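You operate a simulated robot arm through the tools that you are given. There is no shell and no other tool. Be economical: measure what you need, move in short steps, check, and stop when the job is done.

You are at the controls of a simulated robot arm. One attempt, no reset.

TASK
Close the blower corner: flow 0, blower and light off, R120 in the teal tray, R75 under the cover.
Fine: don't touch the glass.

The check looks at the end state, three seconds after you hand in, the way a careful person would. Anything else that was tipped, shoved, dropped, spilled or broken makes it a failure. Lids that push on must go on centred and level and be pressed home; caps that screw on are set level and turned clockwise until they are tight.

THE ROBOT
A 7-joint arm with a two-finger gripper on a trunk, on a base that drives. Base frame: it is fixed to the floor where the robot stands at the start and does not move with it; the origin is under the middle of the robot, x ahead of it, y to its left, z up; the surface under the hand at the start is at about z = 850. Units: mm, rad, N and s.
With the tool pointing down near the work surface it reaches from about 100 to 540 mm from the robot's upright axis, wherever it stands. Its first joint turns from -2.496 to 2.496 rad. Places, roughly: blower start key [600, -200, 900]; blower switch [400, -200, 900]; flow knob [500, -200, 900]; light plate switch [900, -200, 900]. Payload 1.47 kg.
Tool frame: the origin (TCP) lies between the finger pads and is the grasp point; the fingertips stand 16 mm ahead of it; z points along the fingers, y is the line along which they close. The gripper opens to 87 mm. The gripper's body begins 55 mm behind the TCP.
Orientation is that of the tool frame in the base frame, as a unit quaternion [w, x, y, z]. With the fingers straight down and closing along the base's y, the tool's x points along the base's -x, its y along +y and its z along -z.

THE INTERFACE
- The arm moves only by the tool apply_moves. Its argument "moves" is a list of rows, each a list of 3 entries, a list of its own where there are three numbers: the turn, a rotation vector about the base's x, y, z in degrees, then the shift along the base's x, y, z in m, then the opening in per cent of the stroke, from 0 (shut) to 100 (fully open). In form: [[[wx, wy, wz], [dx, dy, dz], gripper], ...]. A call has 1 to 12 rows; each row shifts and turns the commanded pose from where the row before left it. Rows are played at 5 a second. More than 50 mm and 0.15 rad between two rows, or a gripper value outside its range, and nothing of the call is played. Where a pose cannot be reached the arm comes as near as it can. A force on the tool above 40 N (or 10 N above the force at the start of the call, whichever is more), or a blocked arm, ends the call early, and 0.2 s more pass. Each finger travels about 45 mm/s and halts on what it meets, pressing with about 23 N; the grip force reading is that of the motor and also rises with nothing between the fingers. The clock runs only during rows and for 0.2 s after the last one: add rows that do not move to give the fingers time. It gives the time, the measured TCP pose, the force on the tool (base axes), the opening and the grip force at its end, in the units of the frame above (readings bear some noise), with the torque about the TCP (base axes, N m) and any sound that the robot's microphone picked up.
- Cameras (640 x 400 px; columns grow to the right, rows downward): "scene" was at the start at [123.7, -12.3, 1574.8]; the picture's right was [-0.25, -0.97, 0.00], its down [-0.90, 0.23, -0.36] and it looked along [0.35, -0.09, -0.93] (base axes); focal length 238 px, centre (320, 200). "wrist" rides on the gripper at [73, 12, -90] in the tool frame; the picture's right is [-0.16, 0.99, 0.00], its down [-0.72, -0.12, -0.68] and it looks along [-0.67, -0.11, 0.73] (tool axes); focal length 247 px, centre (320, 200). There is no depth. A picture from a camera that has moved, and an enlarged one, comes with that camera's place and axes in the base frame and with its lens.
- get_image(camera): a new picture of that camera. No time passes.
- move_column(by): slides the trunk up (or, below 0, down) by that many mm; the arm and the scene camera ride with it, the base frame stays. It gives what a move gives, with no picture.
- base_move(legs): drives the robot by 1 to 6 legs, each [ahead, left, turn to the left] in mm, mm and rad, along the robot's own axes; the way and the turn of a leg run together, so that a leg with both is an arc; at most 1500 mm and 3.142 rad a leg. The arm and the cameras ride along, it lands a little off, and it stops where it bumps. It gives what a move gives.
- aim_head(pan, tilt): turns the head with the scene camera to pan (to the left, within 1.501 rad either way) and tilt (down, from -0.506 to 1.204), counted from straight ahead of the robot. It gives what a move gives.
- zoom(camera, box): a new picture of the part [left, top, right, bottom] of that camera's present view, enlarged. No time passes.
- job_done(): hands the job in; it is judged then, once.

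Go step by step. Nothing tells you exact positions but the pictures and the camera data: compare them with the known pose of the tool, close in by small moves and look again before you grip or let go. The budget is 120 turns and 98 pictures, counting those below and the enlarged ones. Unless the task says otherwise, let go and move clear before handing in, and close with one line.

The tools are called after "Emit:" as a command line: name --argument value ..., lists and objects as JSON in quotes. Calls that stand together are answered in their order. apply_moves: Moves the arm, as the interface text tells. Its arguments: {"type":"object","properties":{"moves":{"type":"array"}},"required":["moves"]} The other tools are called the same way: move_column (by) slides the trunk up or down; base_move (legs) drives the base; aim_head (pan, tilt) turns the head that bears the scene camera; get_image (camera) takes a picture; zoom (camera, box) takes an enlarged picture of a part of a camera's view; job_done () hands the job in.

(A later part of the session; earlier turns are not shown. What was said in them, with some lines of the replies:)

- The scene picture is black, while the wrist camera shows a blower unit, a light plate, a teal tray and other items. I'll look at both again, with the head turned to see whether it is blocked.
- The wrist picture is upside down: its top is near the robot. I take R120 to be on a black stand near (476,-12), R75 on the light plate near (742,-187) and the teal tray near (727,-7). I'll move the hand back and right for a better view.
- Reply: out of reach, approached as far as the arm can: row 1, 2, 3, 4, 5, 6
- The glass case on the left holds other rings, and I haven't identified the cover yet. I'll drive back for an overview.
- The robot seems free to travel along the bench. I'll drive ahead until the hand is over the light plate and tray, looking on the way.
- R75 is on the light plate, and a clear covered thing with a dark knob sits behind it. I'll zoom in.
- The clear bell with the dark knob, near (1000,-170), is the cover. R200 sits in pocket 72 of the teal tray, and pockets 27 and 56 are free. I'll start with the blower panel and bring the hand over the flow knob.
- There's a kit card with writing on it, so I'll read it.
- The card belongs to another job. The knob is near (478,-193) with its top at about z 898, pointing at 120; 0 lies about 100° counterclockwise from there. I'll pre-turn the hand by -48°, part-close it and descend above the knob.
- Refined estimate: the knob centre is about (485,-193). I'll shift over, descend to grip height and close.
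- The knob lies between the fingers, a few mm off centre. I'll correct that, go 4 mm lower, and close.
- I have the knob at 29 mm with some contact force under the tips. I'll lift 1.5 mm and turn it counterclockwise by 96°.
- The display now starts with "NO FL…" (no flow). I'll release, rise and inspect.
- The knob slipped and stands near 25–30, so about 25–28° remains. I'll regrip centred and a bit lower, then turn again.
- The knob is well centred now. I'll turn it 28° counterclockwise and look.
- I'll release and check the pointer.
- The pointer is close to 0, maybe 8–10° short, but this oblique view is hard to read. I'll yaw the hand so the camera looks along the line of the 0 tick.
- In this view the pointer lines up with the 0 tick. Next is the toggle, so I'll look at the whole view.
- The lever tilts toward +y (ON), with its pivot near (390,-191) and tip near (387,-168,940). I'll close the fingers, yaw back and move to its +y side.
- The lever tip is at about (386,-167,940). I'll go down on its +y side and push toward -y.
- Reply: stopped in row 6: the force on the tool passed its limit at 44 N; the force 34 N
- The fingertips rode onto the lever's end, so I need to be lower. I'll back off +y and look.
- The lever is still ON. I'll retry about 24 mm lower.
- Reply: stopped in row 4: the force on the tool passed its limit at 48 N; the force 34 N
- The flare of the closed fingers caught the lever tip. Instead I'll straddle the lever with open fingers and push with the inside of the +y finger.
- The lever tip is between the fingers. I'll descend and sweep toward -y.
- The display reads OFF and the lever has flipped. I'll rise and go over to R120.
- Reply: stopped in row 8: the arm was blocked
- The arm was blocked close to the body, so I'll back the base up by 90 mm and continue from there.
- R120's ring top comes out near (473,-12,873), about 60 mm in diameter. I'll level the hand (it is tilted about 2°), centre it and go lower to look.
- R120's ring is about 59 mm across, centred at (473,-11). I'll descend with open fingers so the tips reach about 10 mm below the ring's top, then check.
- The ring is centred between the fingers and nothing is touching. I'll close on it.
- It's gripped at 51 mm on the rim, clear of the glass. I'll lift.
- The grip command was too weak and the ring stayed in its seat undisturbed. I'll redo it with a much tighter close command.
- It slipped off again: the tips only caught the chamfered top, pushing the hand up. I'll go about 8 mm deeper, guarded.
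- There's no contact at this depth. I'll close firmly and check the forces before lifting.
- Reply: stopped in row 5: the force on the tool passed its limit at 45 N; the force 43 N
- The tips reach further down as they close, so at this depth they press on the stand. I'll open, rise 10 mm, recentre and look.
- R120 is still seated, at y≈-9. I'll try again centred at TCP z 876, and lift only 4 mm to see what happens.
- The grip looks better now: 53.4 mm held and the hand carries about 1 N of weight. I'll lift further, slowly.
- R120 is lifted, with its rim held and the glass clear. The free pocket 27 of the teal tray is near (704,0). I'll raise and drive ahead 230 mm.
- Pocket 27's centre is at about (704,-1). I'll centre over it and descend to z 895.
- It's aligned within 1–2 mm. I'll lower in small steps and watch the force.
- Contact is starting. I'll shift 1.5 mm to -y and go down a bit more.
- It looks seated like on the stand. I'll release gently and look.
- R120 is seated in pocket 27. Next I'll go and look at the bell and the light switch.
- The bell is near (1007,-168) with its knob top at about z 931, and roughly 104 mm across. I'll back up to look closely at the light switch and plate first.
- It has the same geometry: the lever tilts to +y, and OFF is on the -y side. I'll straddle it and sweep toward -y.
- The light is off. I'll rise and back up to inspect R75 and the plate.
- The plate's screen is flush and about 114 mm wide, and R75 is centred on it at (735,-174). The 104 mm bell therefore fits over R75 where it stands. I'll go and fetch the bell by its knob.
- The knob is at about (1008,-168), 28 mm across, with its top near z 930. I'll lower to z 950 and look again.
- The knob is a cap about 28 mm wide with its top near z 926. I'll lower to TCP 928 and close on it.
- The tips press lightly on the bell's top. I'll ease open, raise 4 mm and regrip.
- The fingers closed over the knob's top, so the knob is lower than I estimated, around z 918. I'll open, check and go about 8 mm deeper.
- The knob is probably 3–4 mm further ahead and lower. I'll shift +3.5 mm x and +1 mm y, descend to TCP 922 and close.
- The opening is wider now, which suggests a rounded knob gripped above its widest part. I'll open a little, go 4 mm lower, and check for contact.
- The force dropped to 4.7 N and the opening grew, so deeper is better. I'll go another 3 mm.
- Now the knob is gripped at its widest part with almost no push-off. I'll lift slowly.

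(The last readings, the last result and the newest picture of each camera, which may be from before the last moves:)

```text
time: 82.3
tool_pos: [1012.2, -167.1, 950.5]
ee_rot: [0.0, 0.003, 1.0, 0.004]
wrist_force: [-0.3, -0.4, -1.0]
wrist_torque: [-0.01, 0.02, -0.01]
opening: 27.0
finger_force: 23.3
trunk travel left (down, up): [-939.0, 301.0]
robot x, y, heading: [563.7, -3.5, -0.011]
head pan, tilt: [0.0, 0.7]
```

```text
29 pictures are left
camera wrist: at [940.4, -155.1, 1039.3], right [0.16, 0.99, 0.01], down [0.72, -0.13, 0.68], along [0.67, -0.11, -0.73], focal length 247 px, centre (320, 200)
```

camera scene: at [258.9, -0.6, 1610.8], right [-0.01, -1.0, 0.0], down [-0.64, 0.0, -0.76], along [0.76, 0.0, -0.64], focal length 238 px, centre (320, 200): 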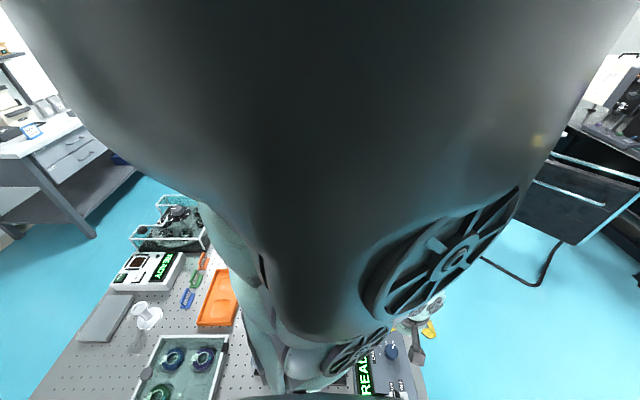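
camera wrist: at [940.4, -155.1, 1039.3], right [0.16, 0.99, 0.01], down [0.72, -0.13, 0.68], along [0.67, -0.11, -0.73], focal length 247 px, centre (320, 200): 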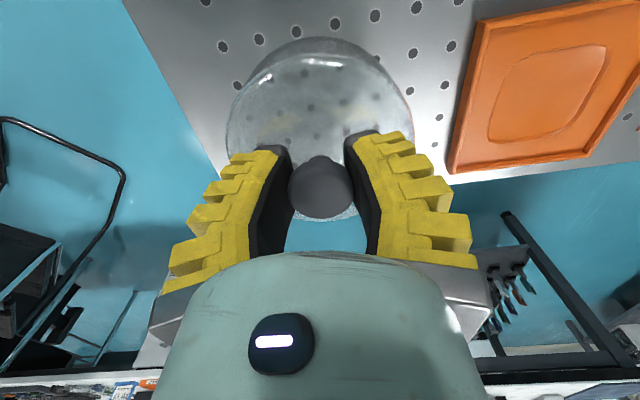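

The bell is up. I'll raise it to clear the switch lever and drive back over R75.

Emit:
apply_moves --moves '[[[0, 0, 0], [0, 0, 0.02], 0], [[0, 0, 0], [0, 0, 0.025], 0], [[0, 0, 0], [0, 0, 0.025], 0], [[0, 0, 0], [0, -0.003, 0.02], 0], [[0, 0, 0], [0, -0.003, 0.01], 0]]'

Emit:
base_move --legs '[[-277, 0, 0]]'

Emit:
get_image --camera "wrist"

```text
time: 83.5
tool_pos: [1012.2, -173.7, 1051.7]
ee_rot: [-0.001, 0.003, 1.0, 0.004]
wrist_force: [0.3, -0.2, -0.5]
wrist_torque: [0.0, 0.02, -0.01]
opening: 27.1
finger_force: 22.8
trunk travel left (down, up): [-939.0, 301.0]
robot x, y, heading: [566.9, 1.0, -0.005]
head pan, tilt: [0.0, 0.7]
```

```text
time: 85.5
tool_pos: [735.4, -172.0, 1050.2]
ee_rot: [-0.001, 0.002, 1.0, 0.004]
wrist_force: [0.1, 0.9, -1.2]
wrist_torque: [0.0, -0.03, 0.01]
opening: 27.1
finger_force: 23.4
trunk travel left (down, up): [-939.0, 301.0]
robot x, y, heading: [289.2, 0.8, -0.004]
head pan, tilt: [0.0, 0.7]
```

```text
28 pictures are left
camera wrist: at [663.9, -159.9, 1139.9], right [0.16, 0.99, 0.01], down [0.72, -0.12, 0.68], along [0.67, -0.1, -0.73], focal length 247 px, centre (320, 200)
```

wrist: 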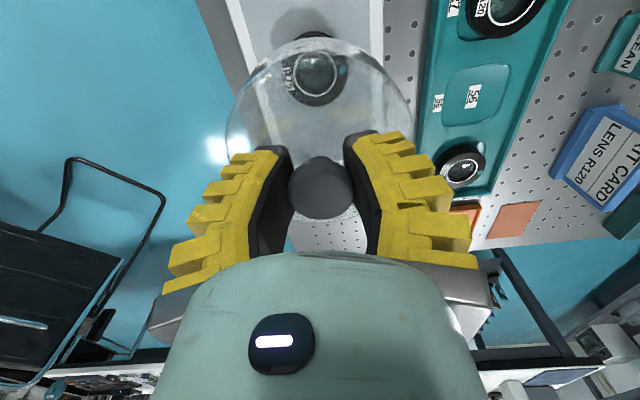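

R75 shows through the bell at about (737,-173), nearly centred below. I'll nudge over and lower to just above the ring.

Emit:
apply_moves --moves '[[[0, 0, 0], [0.001, -0.001, -0.03], 0], [[0, 0, 0], [0, 0, -0.03], 0], [[0, 0, 0], [0, 0, -0.025], 0], [[0, 0, 0], [0, 0, 0], 0]]'

Emit:
get_image --camera "wrist"

Emit:
zoom --camera "wrist" --box '[190, 20, 450, 220]'

```text
time: 86.5
tool_pos: [737.3, -173.7, 967.4]
ee_rot: [-0.001, 0.002, 1.0, 0.005]
wrist_force: [0.3, 0.8, -1.2]
wrist_torque: [0.03, -0.02, -0.02]
opening: 27.3
finger_force: 23.3
trunk travel left (down, up): [-939.0, 301.0]
robot x, y, heading: [287.1, -0.6, -0.002]
head pan, tilt: [0.0, 0.7]
```

```text
27 pictures are left
camera wrist: at [665.0, -161.5, 1054.9], right [0.16, 0.99, 0.01], down [0.72, -0.12, 0.68], along [0.67, -0.1, -0.73], focal length 247 px, centre (320, 200)
```

wrist: 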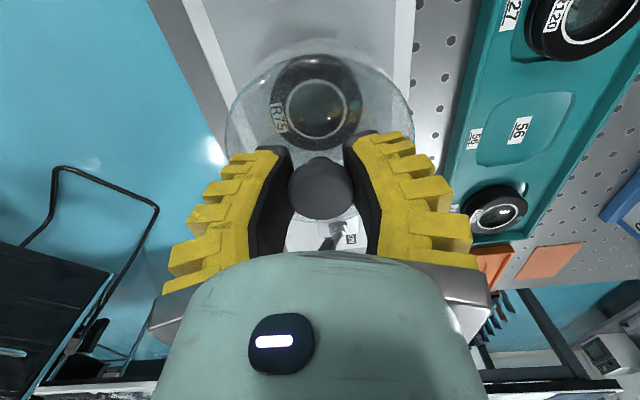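

```text
2.00 times, centred on (320, 120) of wrist
camera zoom: at [665.0, -161.5, 1054.9], right [0.16, 0.99, 0.01], down [0.72, -0.12, 0.68], along [0.67, -0.1, -0.73], focal length 494 px, centre (320, 360)
```

zoom: 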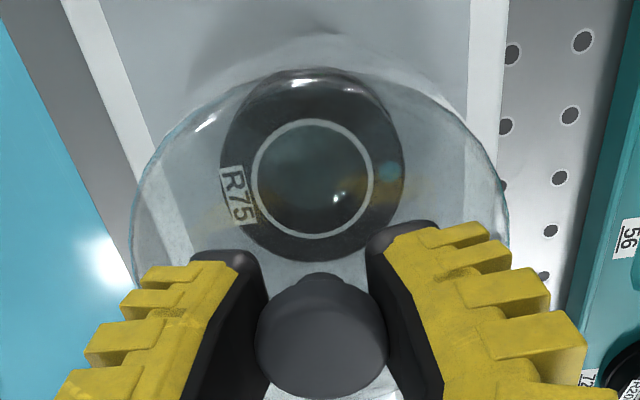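

R75 is centred under the bell with about 15 mm of margin all round. I'll lower toward the plate.

Emit:
apply_moves --moves '[[[0, 0, 0], [0.001, 0, -0.01], 0], [[0, 0, 0], [0, 0, -0.01], 0], [[0, 0, 0], [0, 0, -0.01], 0], [[0, 0, 0], [0, 0, -0.004], 0], [[0, 0, 0], [0, 0, 0], 0]]'

Emit:
zoom --camera "wrist" --box '[190, 20, 450, 220]'

```text
time: 87.3
tool_pos: [741.8, -175.5, 940.8]
ee_rot: [0.001, 0.001, 1.0, 0.001]
wrist_force: [-7.6, 6.8, 35.9]
wrist_torque: [0.06, 0.43, 0.08]
opening: 27.7
finger_force: 23.0
trunk travel left (down, up): [-939.0, 301.0]
robot x, y, heading: [288.8, 0.2, -0.003]
head pan, tilt: [0.0, 0.7]
stopped in row 4: the force on the tool passed its limit at 51 N (the readings are from after the stop); the commanded pose is now the measured one
```

```text
2.00 times, centred on (320, 120) of wrist
camera zoom: at [669.9, -163.3, 1028.7], right [0.16, 0.99, 0.0], down [0.72, -0.12, 0.68], along [0.67, -0.11, -0.73], focal length 494 px, centre (320, 360)
```

zoom: 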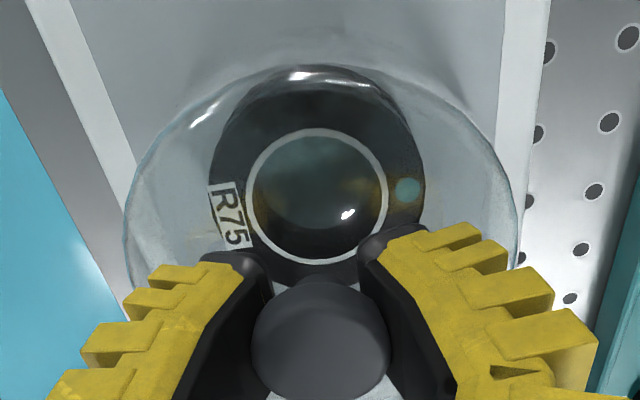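

Contact came at rim z≈876, so the plate top is higher than I assumed. That puts R75's top near z 896 and its centre nearer (730,-173). I'll lift back up, shift about 10 mm to -x and look.

Emit:
apply_moves --moves '[[[0, 0, 0], [0, 0, 0.01], 0], [[0, 0, 0], [0, 0, 0.015], 0], [[0, 0, 0], [0, 0, 0.015], 0], [[0, 0, 0], [-0.008, 0.001, 0], 0], [[0, 0, 0], [0, 0, 0], 0]]'

Emit:
zoom --camera "wrist" --box '[190, 20, 450, 220]'

```text
time: 88.5
tool_pos: [731.7, -173.5, 976.3]
ee_rot: [-0.001, 0.003, 1.0, 0.002]
wrist_force: [-0.2, -0.9, -0.3]
wrist_torque: [0.03, 0.03, -0.01]
opening: 27.1
finger_force: 23.2
trunk travel left (down, up): [-939.0, 301.0]
robot x, y, heading: [292.2, -1.9, -0.005]
head pan, tilt: [0.0, 0.7]
```

```text
2.00 times, centred on (320, 120) of wrist
camera zoom: at [658.9, -161.5, 1067.0], right [0.16, 0.99, 0.0], down [0.72, -0.12, 0.68], along [0.67, -0.11, -0.73], focal length 494 px, centre (320, 360)
```

zoom: 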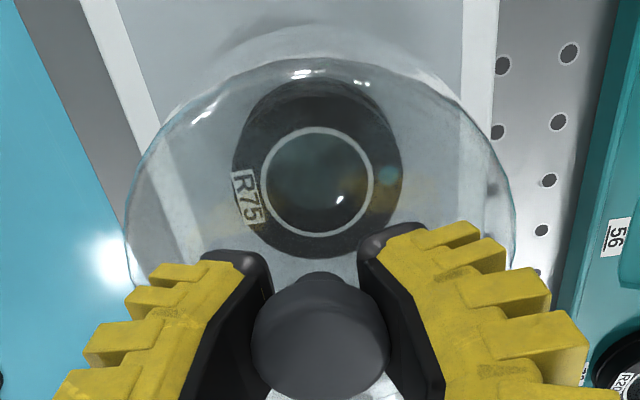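

R75 reads (730,-173.4) and the tool is at (731.7,-173.5). I'll lower again, slowly near contact.

Emit:
apply_moves --moves '[[[0, 0, 0], [-0.001, 0, -0.01], 0], [[0, 0, 0], [0, 0, -0.01], 0], [[0, 0, 0], [0, 0, -0.008], 0], [[0, 0, 0], [0, 0, -0.003], 0], [[0, 0, 0], [0, 0, 0], 0]]'

Emit:
zoom --camera "wrist" --box '[190, 20, 450, 220]'

```text
time: 89.7
tool_pos: [730.9, -173.3, 946.8]
ee_rot: [0.0, 0.001, 1.0, 0.002]
wrist_force: [-0.1, -0.5, -0.6]
wrist_torque: [-0.03, 0.04, -0.01]
opening: 27.0
finger_force: 23.0
trunk travel left (down, up): [-939.0, 301.0]
robot x, y, heading: [289.8, -3.3, -0.001]
head pan, tilt: [0.0, 0.7]
```

```text
2.00 times, centred on (320, 120) of wrist
camera zoom: at [658.4, -161.6, 1036.0], right [0.16, 0.99, 0.0], down [0.72, -0.12, 0.68], along [0.67, -0.11, -0.73], focal length 494 px, centre (320, 360)
```

zoom: 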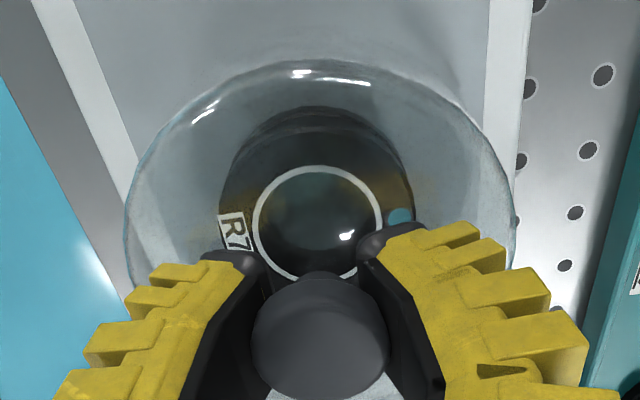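

R75 sits inside the bell's outline with room all round. I'll make the last few mm in small steps.

Emit:
apply_moves --moves '[[[0, 0, 0], [0, 0, -0.002], 0], [[0, 0, 0], [0, 0, -0.0015], 0], [[0, 0, 0], [0, 0, -0.0015], 0], [[0, 0, 0], [0, 0, 0], 0]]'

```text
time: 90.7
tool_pos: [731.1, -173.1, 941.5]
ee_rot: [0.0, 0.002, 1.0, 0.003]
wrist_force: [0.1, -0.4, -1.1]
wrist_torque: [-0.04, 0.02, 0.02]
opening: 26.9
finger_force: 23.0
trunk travel left (down, up): [-939.0, 301.0]
robot x, y, heading: [289.1, -0.1, -0.006]
head pan, tilt: [0.0, 0.7]
```

There's no contact yet, so I'll continue down in 1.5 mm steps.

Emit:
apply_moves --moves '[[[0, 0, 0], [0, 0, -0.0015], 0], [[0, 0, 0], [0, 0, -0.0015], 0], [[0, 0, 0], [0, 0, 0], 0]]'

Emit:
zoom --camera "wrist" --box '[190, 20, 450, 220]'

```text
time: 91.7
tool_pos: [731.5, -174.3, 939.5]
ee_rot: [-0.001, 0.001, 1.0, 0.002]
wrist_force: [-9.4, 6.0, 34.4]
wrist_torque: [0.05, 0.23, -0.01]
opening: 26.6
finger_force: 23.0
trunk travel left (down, up): [-939.0, 301.0]
robot x, y, heading: [288.7, -3.0, -0.002]
head pan, tilt: [0.0, 0.7]
stopped in row 3: the force on the tool passed its limit at 41 N (the readings are from after the stop); the commanded pose is now the measured one
```

```text
2.00 times, centred on (320, 120) of wrist
camera zoom: at [658.9, -161.8, 1029.0], right [0.16, 0.99, 0.0], down [0.73, -0.12, 0.68], along [0.67, -0.11, -0.74], focal length 494 px, centre (320, 360)
```

zoom: 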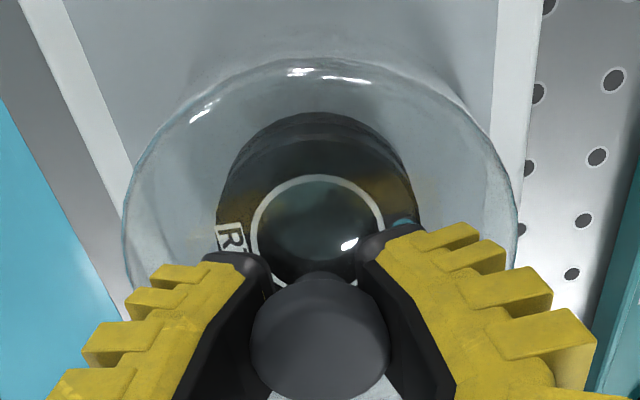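

That's firm contact at the same height as before, so the rim is on the plate. I'll unload by 1 mm and check.

Emit:
apply_moves --moves '[[[0, 0, 0], [0, 0, 0.0008], 0], [[0, 0, 0], [0, 0, 0], 0]]'

```text
time: 92.3
tool_pos: [730.7, -173.8, 939.5]
ee_rot: [0.0, 0.001, 1.0, 0.002]
wrist_force: [-5.2, 3.1, 21.9]
wrist_torque: [0.0, 0.23, 0.07]
opening: 26.5
finger_force: 22.5
trunk travel left (down, up): [-939.0, 301.0]
robot x, y, heading: [286.8, -0.4, -0.003]
head pan, tilt: [0.0, 0.7]
```

Emit:
apply_moves --moves '[[[0, 0, 0], [0, 0, 0.001], 0], [[0, 0, 0], [0, 0, 0], 0]]'

```text
time: 92.9
tool_pos: [730.9, -173.6, 940.9]
ee_rot: [0.0, 0.001, 1.0, 0.002]
wrist_force: [1.2, 0.1, 2.1]
wrist_torque: [-0.02, 0.03, 0.04]
opening: 26.6
finger_force: 23.1
trunk travel left (down, up): [-939.0, 301.0]
robot x, y, heading: [286.7, -1.0, -0.005]
head pan, tilt: [0.0, 0.7]
```

The load is now about 2 N and the bell rests on the plate. I'll open gently and rise.

Emit:
apply_moves --moves '[[[0, 0, 0], [0, 0, 0], 28], [[0, 0, 0], [0, 0, 0], 36], [[0, 0, 0], [0, 0, 0], 50], [[0, 0, 0], [0, 0, 0], 62], [[0, 0, 0], [0, 0, 0], 62], [[0, 0, 0], [0, 0, 0.015], 62], [[0, 0, 0], [0, 0, 0.03], 62], [[0, 0, 0], [0, 0, 0.045], 62], [[0, 0, 0], [0, 0, 0.045], 62]]'

Emit:
get_image --camera "wrist"

Emit:
zoom --camera "wrist" --box '[200, 0, 500, 200]'

```text
time: 94.9
tool_pos: [731.1, -172.9, 1075.2]
ee_rot: [-0.002, 0.002, 1.0, 0.002]
wrist_force: [0.1, 1.0, 0.9]
wrist_torque: [-0.01, -0.03, 0.0]
opening: 59.1
finger_force: 3.9
trunk travel left (down, up): [-939.0, 301.0]
robot x, y, heading: [286.0, 0.3, -0.006]
head pan, tilt: [0.0, 0.7]
```

```text
21 pictures are left
camera wrist: at [658.3, -160.7, 1165.4], right [0.16, 0.99, 0.0], down [0.73, -0.12, 0.68], along [0.67, -0.11, -0.74], focal length 247 px, centre (320, 200)
```

wrist: 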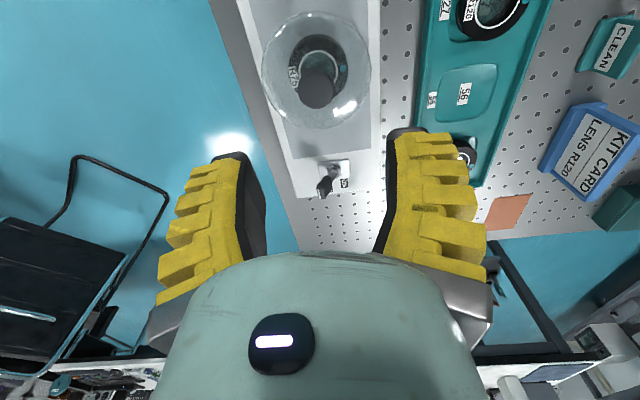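

```text
2.00 times, centred on (350, 100) of wrist
camera zoom: at [658.3, -160.7, 1165.4], right [0.16, 0.99, 0.0], down [0.73, -0.12, 0.68], along [0.67, -0.11, -0.74], focal length 494 px, centre (260, 400)
```

zoom: 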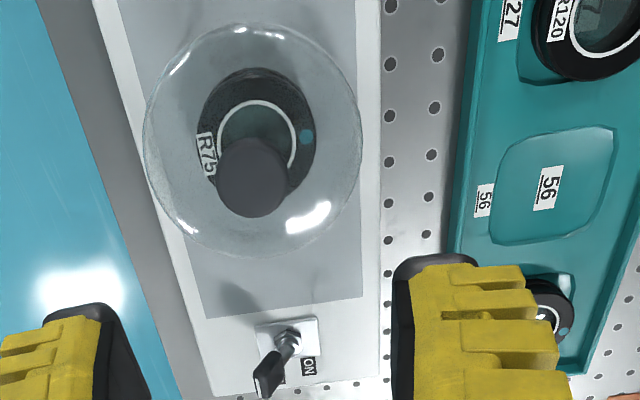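

The bell stands over R75 and the light switch is on OFF. I'll back up for a last check of the tray and blower.

Emit:
base_move --legs '[[-230, 0, 0]]'

Emit:
get_image --camera "wrist"

Emit:
zoom --camera "wrist" --box '[220, 0, 440, 150]'

```text
time: 96.6
tool_pos: [500.2, -171.9, 1076.9]
ee_rot: [-0.001, 0.001, 1.0, 0.002]
wrist_force: [-0.3, -0.4, -0.4]
wrist_torque: [-0.02, 0.0, 0.01]
opening: 58.9
finger_force: 3.8
trunk travel left (down, up): [-939.0, 301.0]
robot x, y, heading: [56.1, 0.1, -0.005]
head pan, tilt: [0.0, 0.7]
```

```text
19 pictures are left
camera wrist: at [428.3, -160.3, 1165.1], right [0.16, 0.99, 0.0], down [0.72, -0.12, 0.68], along [0.67, -0.11, -0.73], focal length 247 px, centre (320, 200)
```

wrist: 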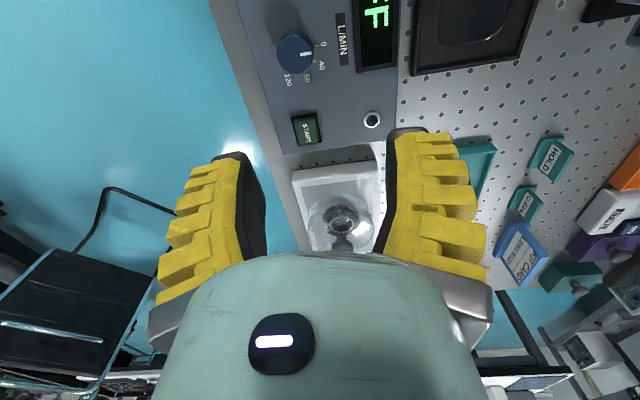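

```text
2.67 times, centred on (330, 75) of wrist
camera zoom: at [428.3, -160.3, 1165.1], right [0.16, 0.99, 0.0], down [0.72, -0.12, 0.68], along [0.67, -0.11, -0.73], focal length 659 px, centre (293, 533)
```

zoom: 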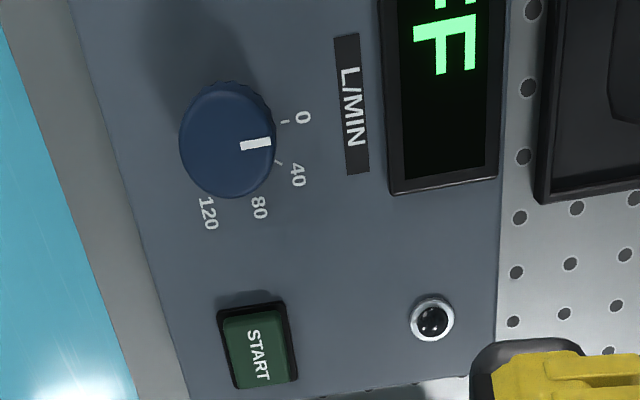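

The knob is at 0, the blower and light are off, R120 is in the teal tray and R75 is under the cover. The hand is clear, so I'm handing in.

Emit:
job_done

```text
The job is handed in.
```

The blower corner is closed and handed in: flow at 0, blower and light off, R120 in pocket 27 of the teal tray, and R75 under the clear cover where it stood on the light plate. I never touched the lens glass. The fingertips did press lightly on the cover's top while I was finding the grip.
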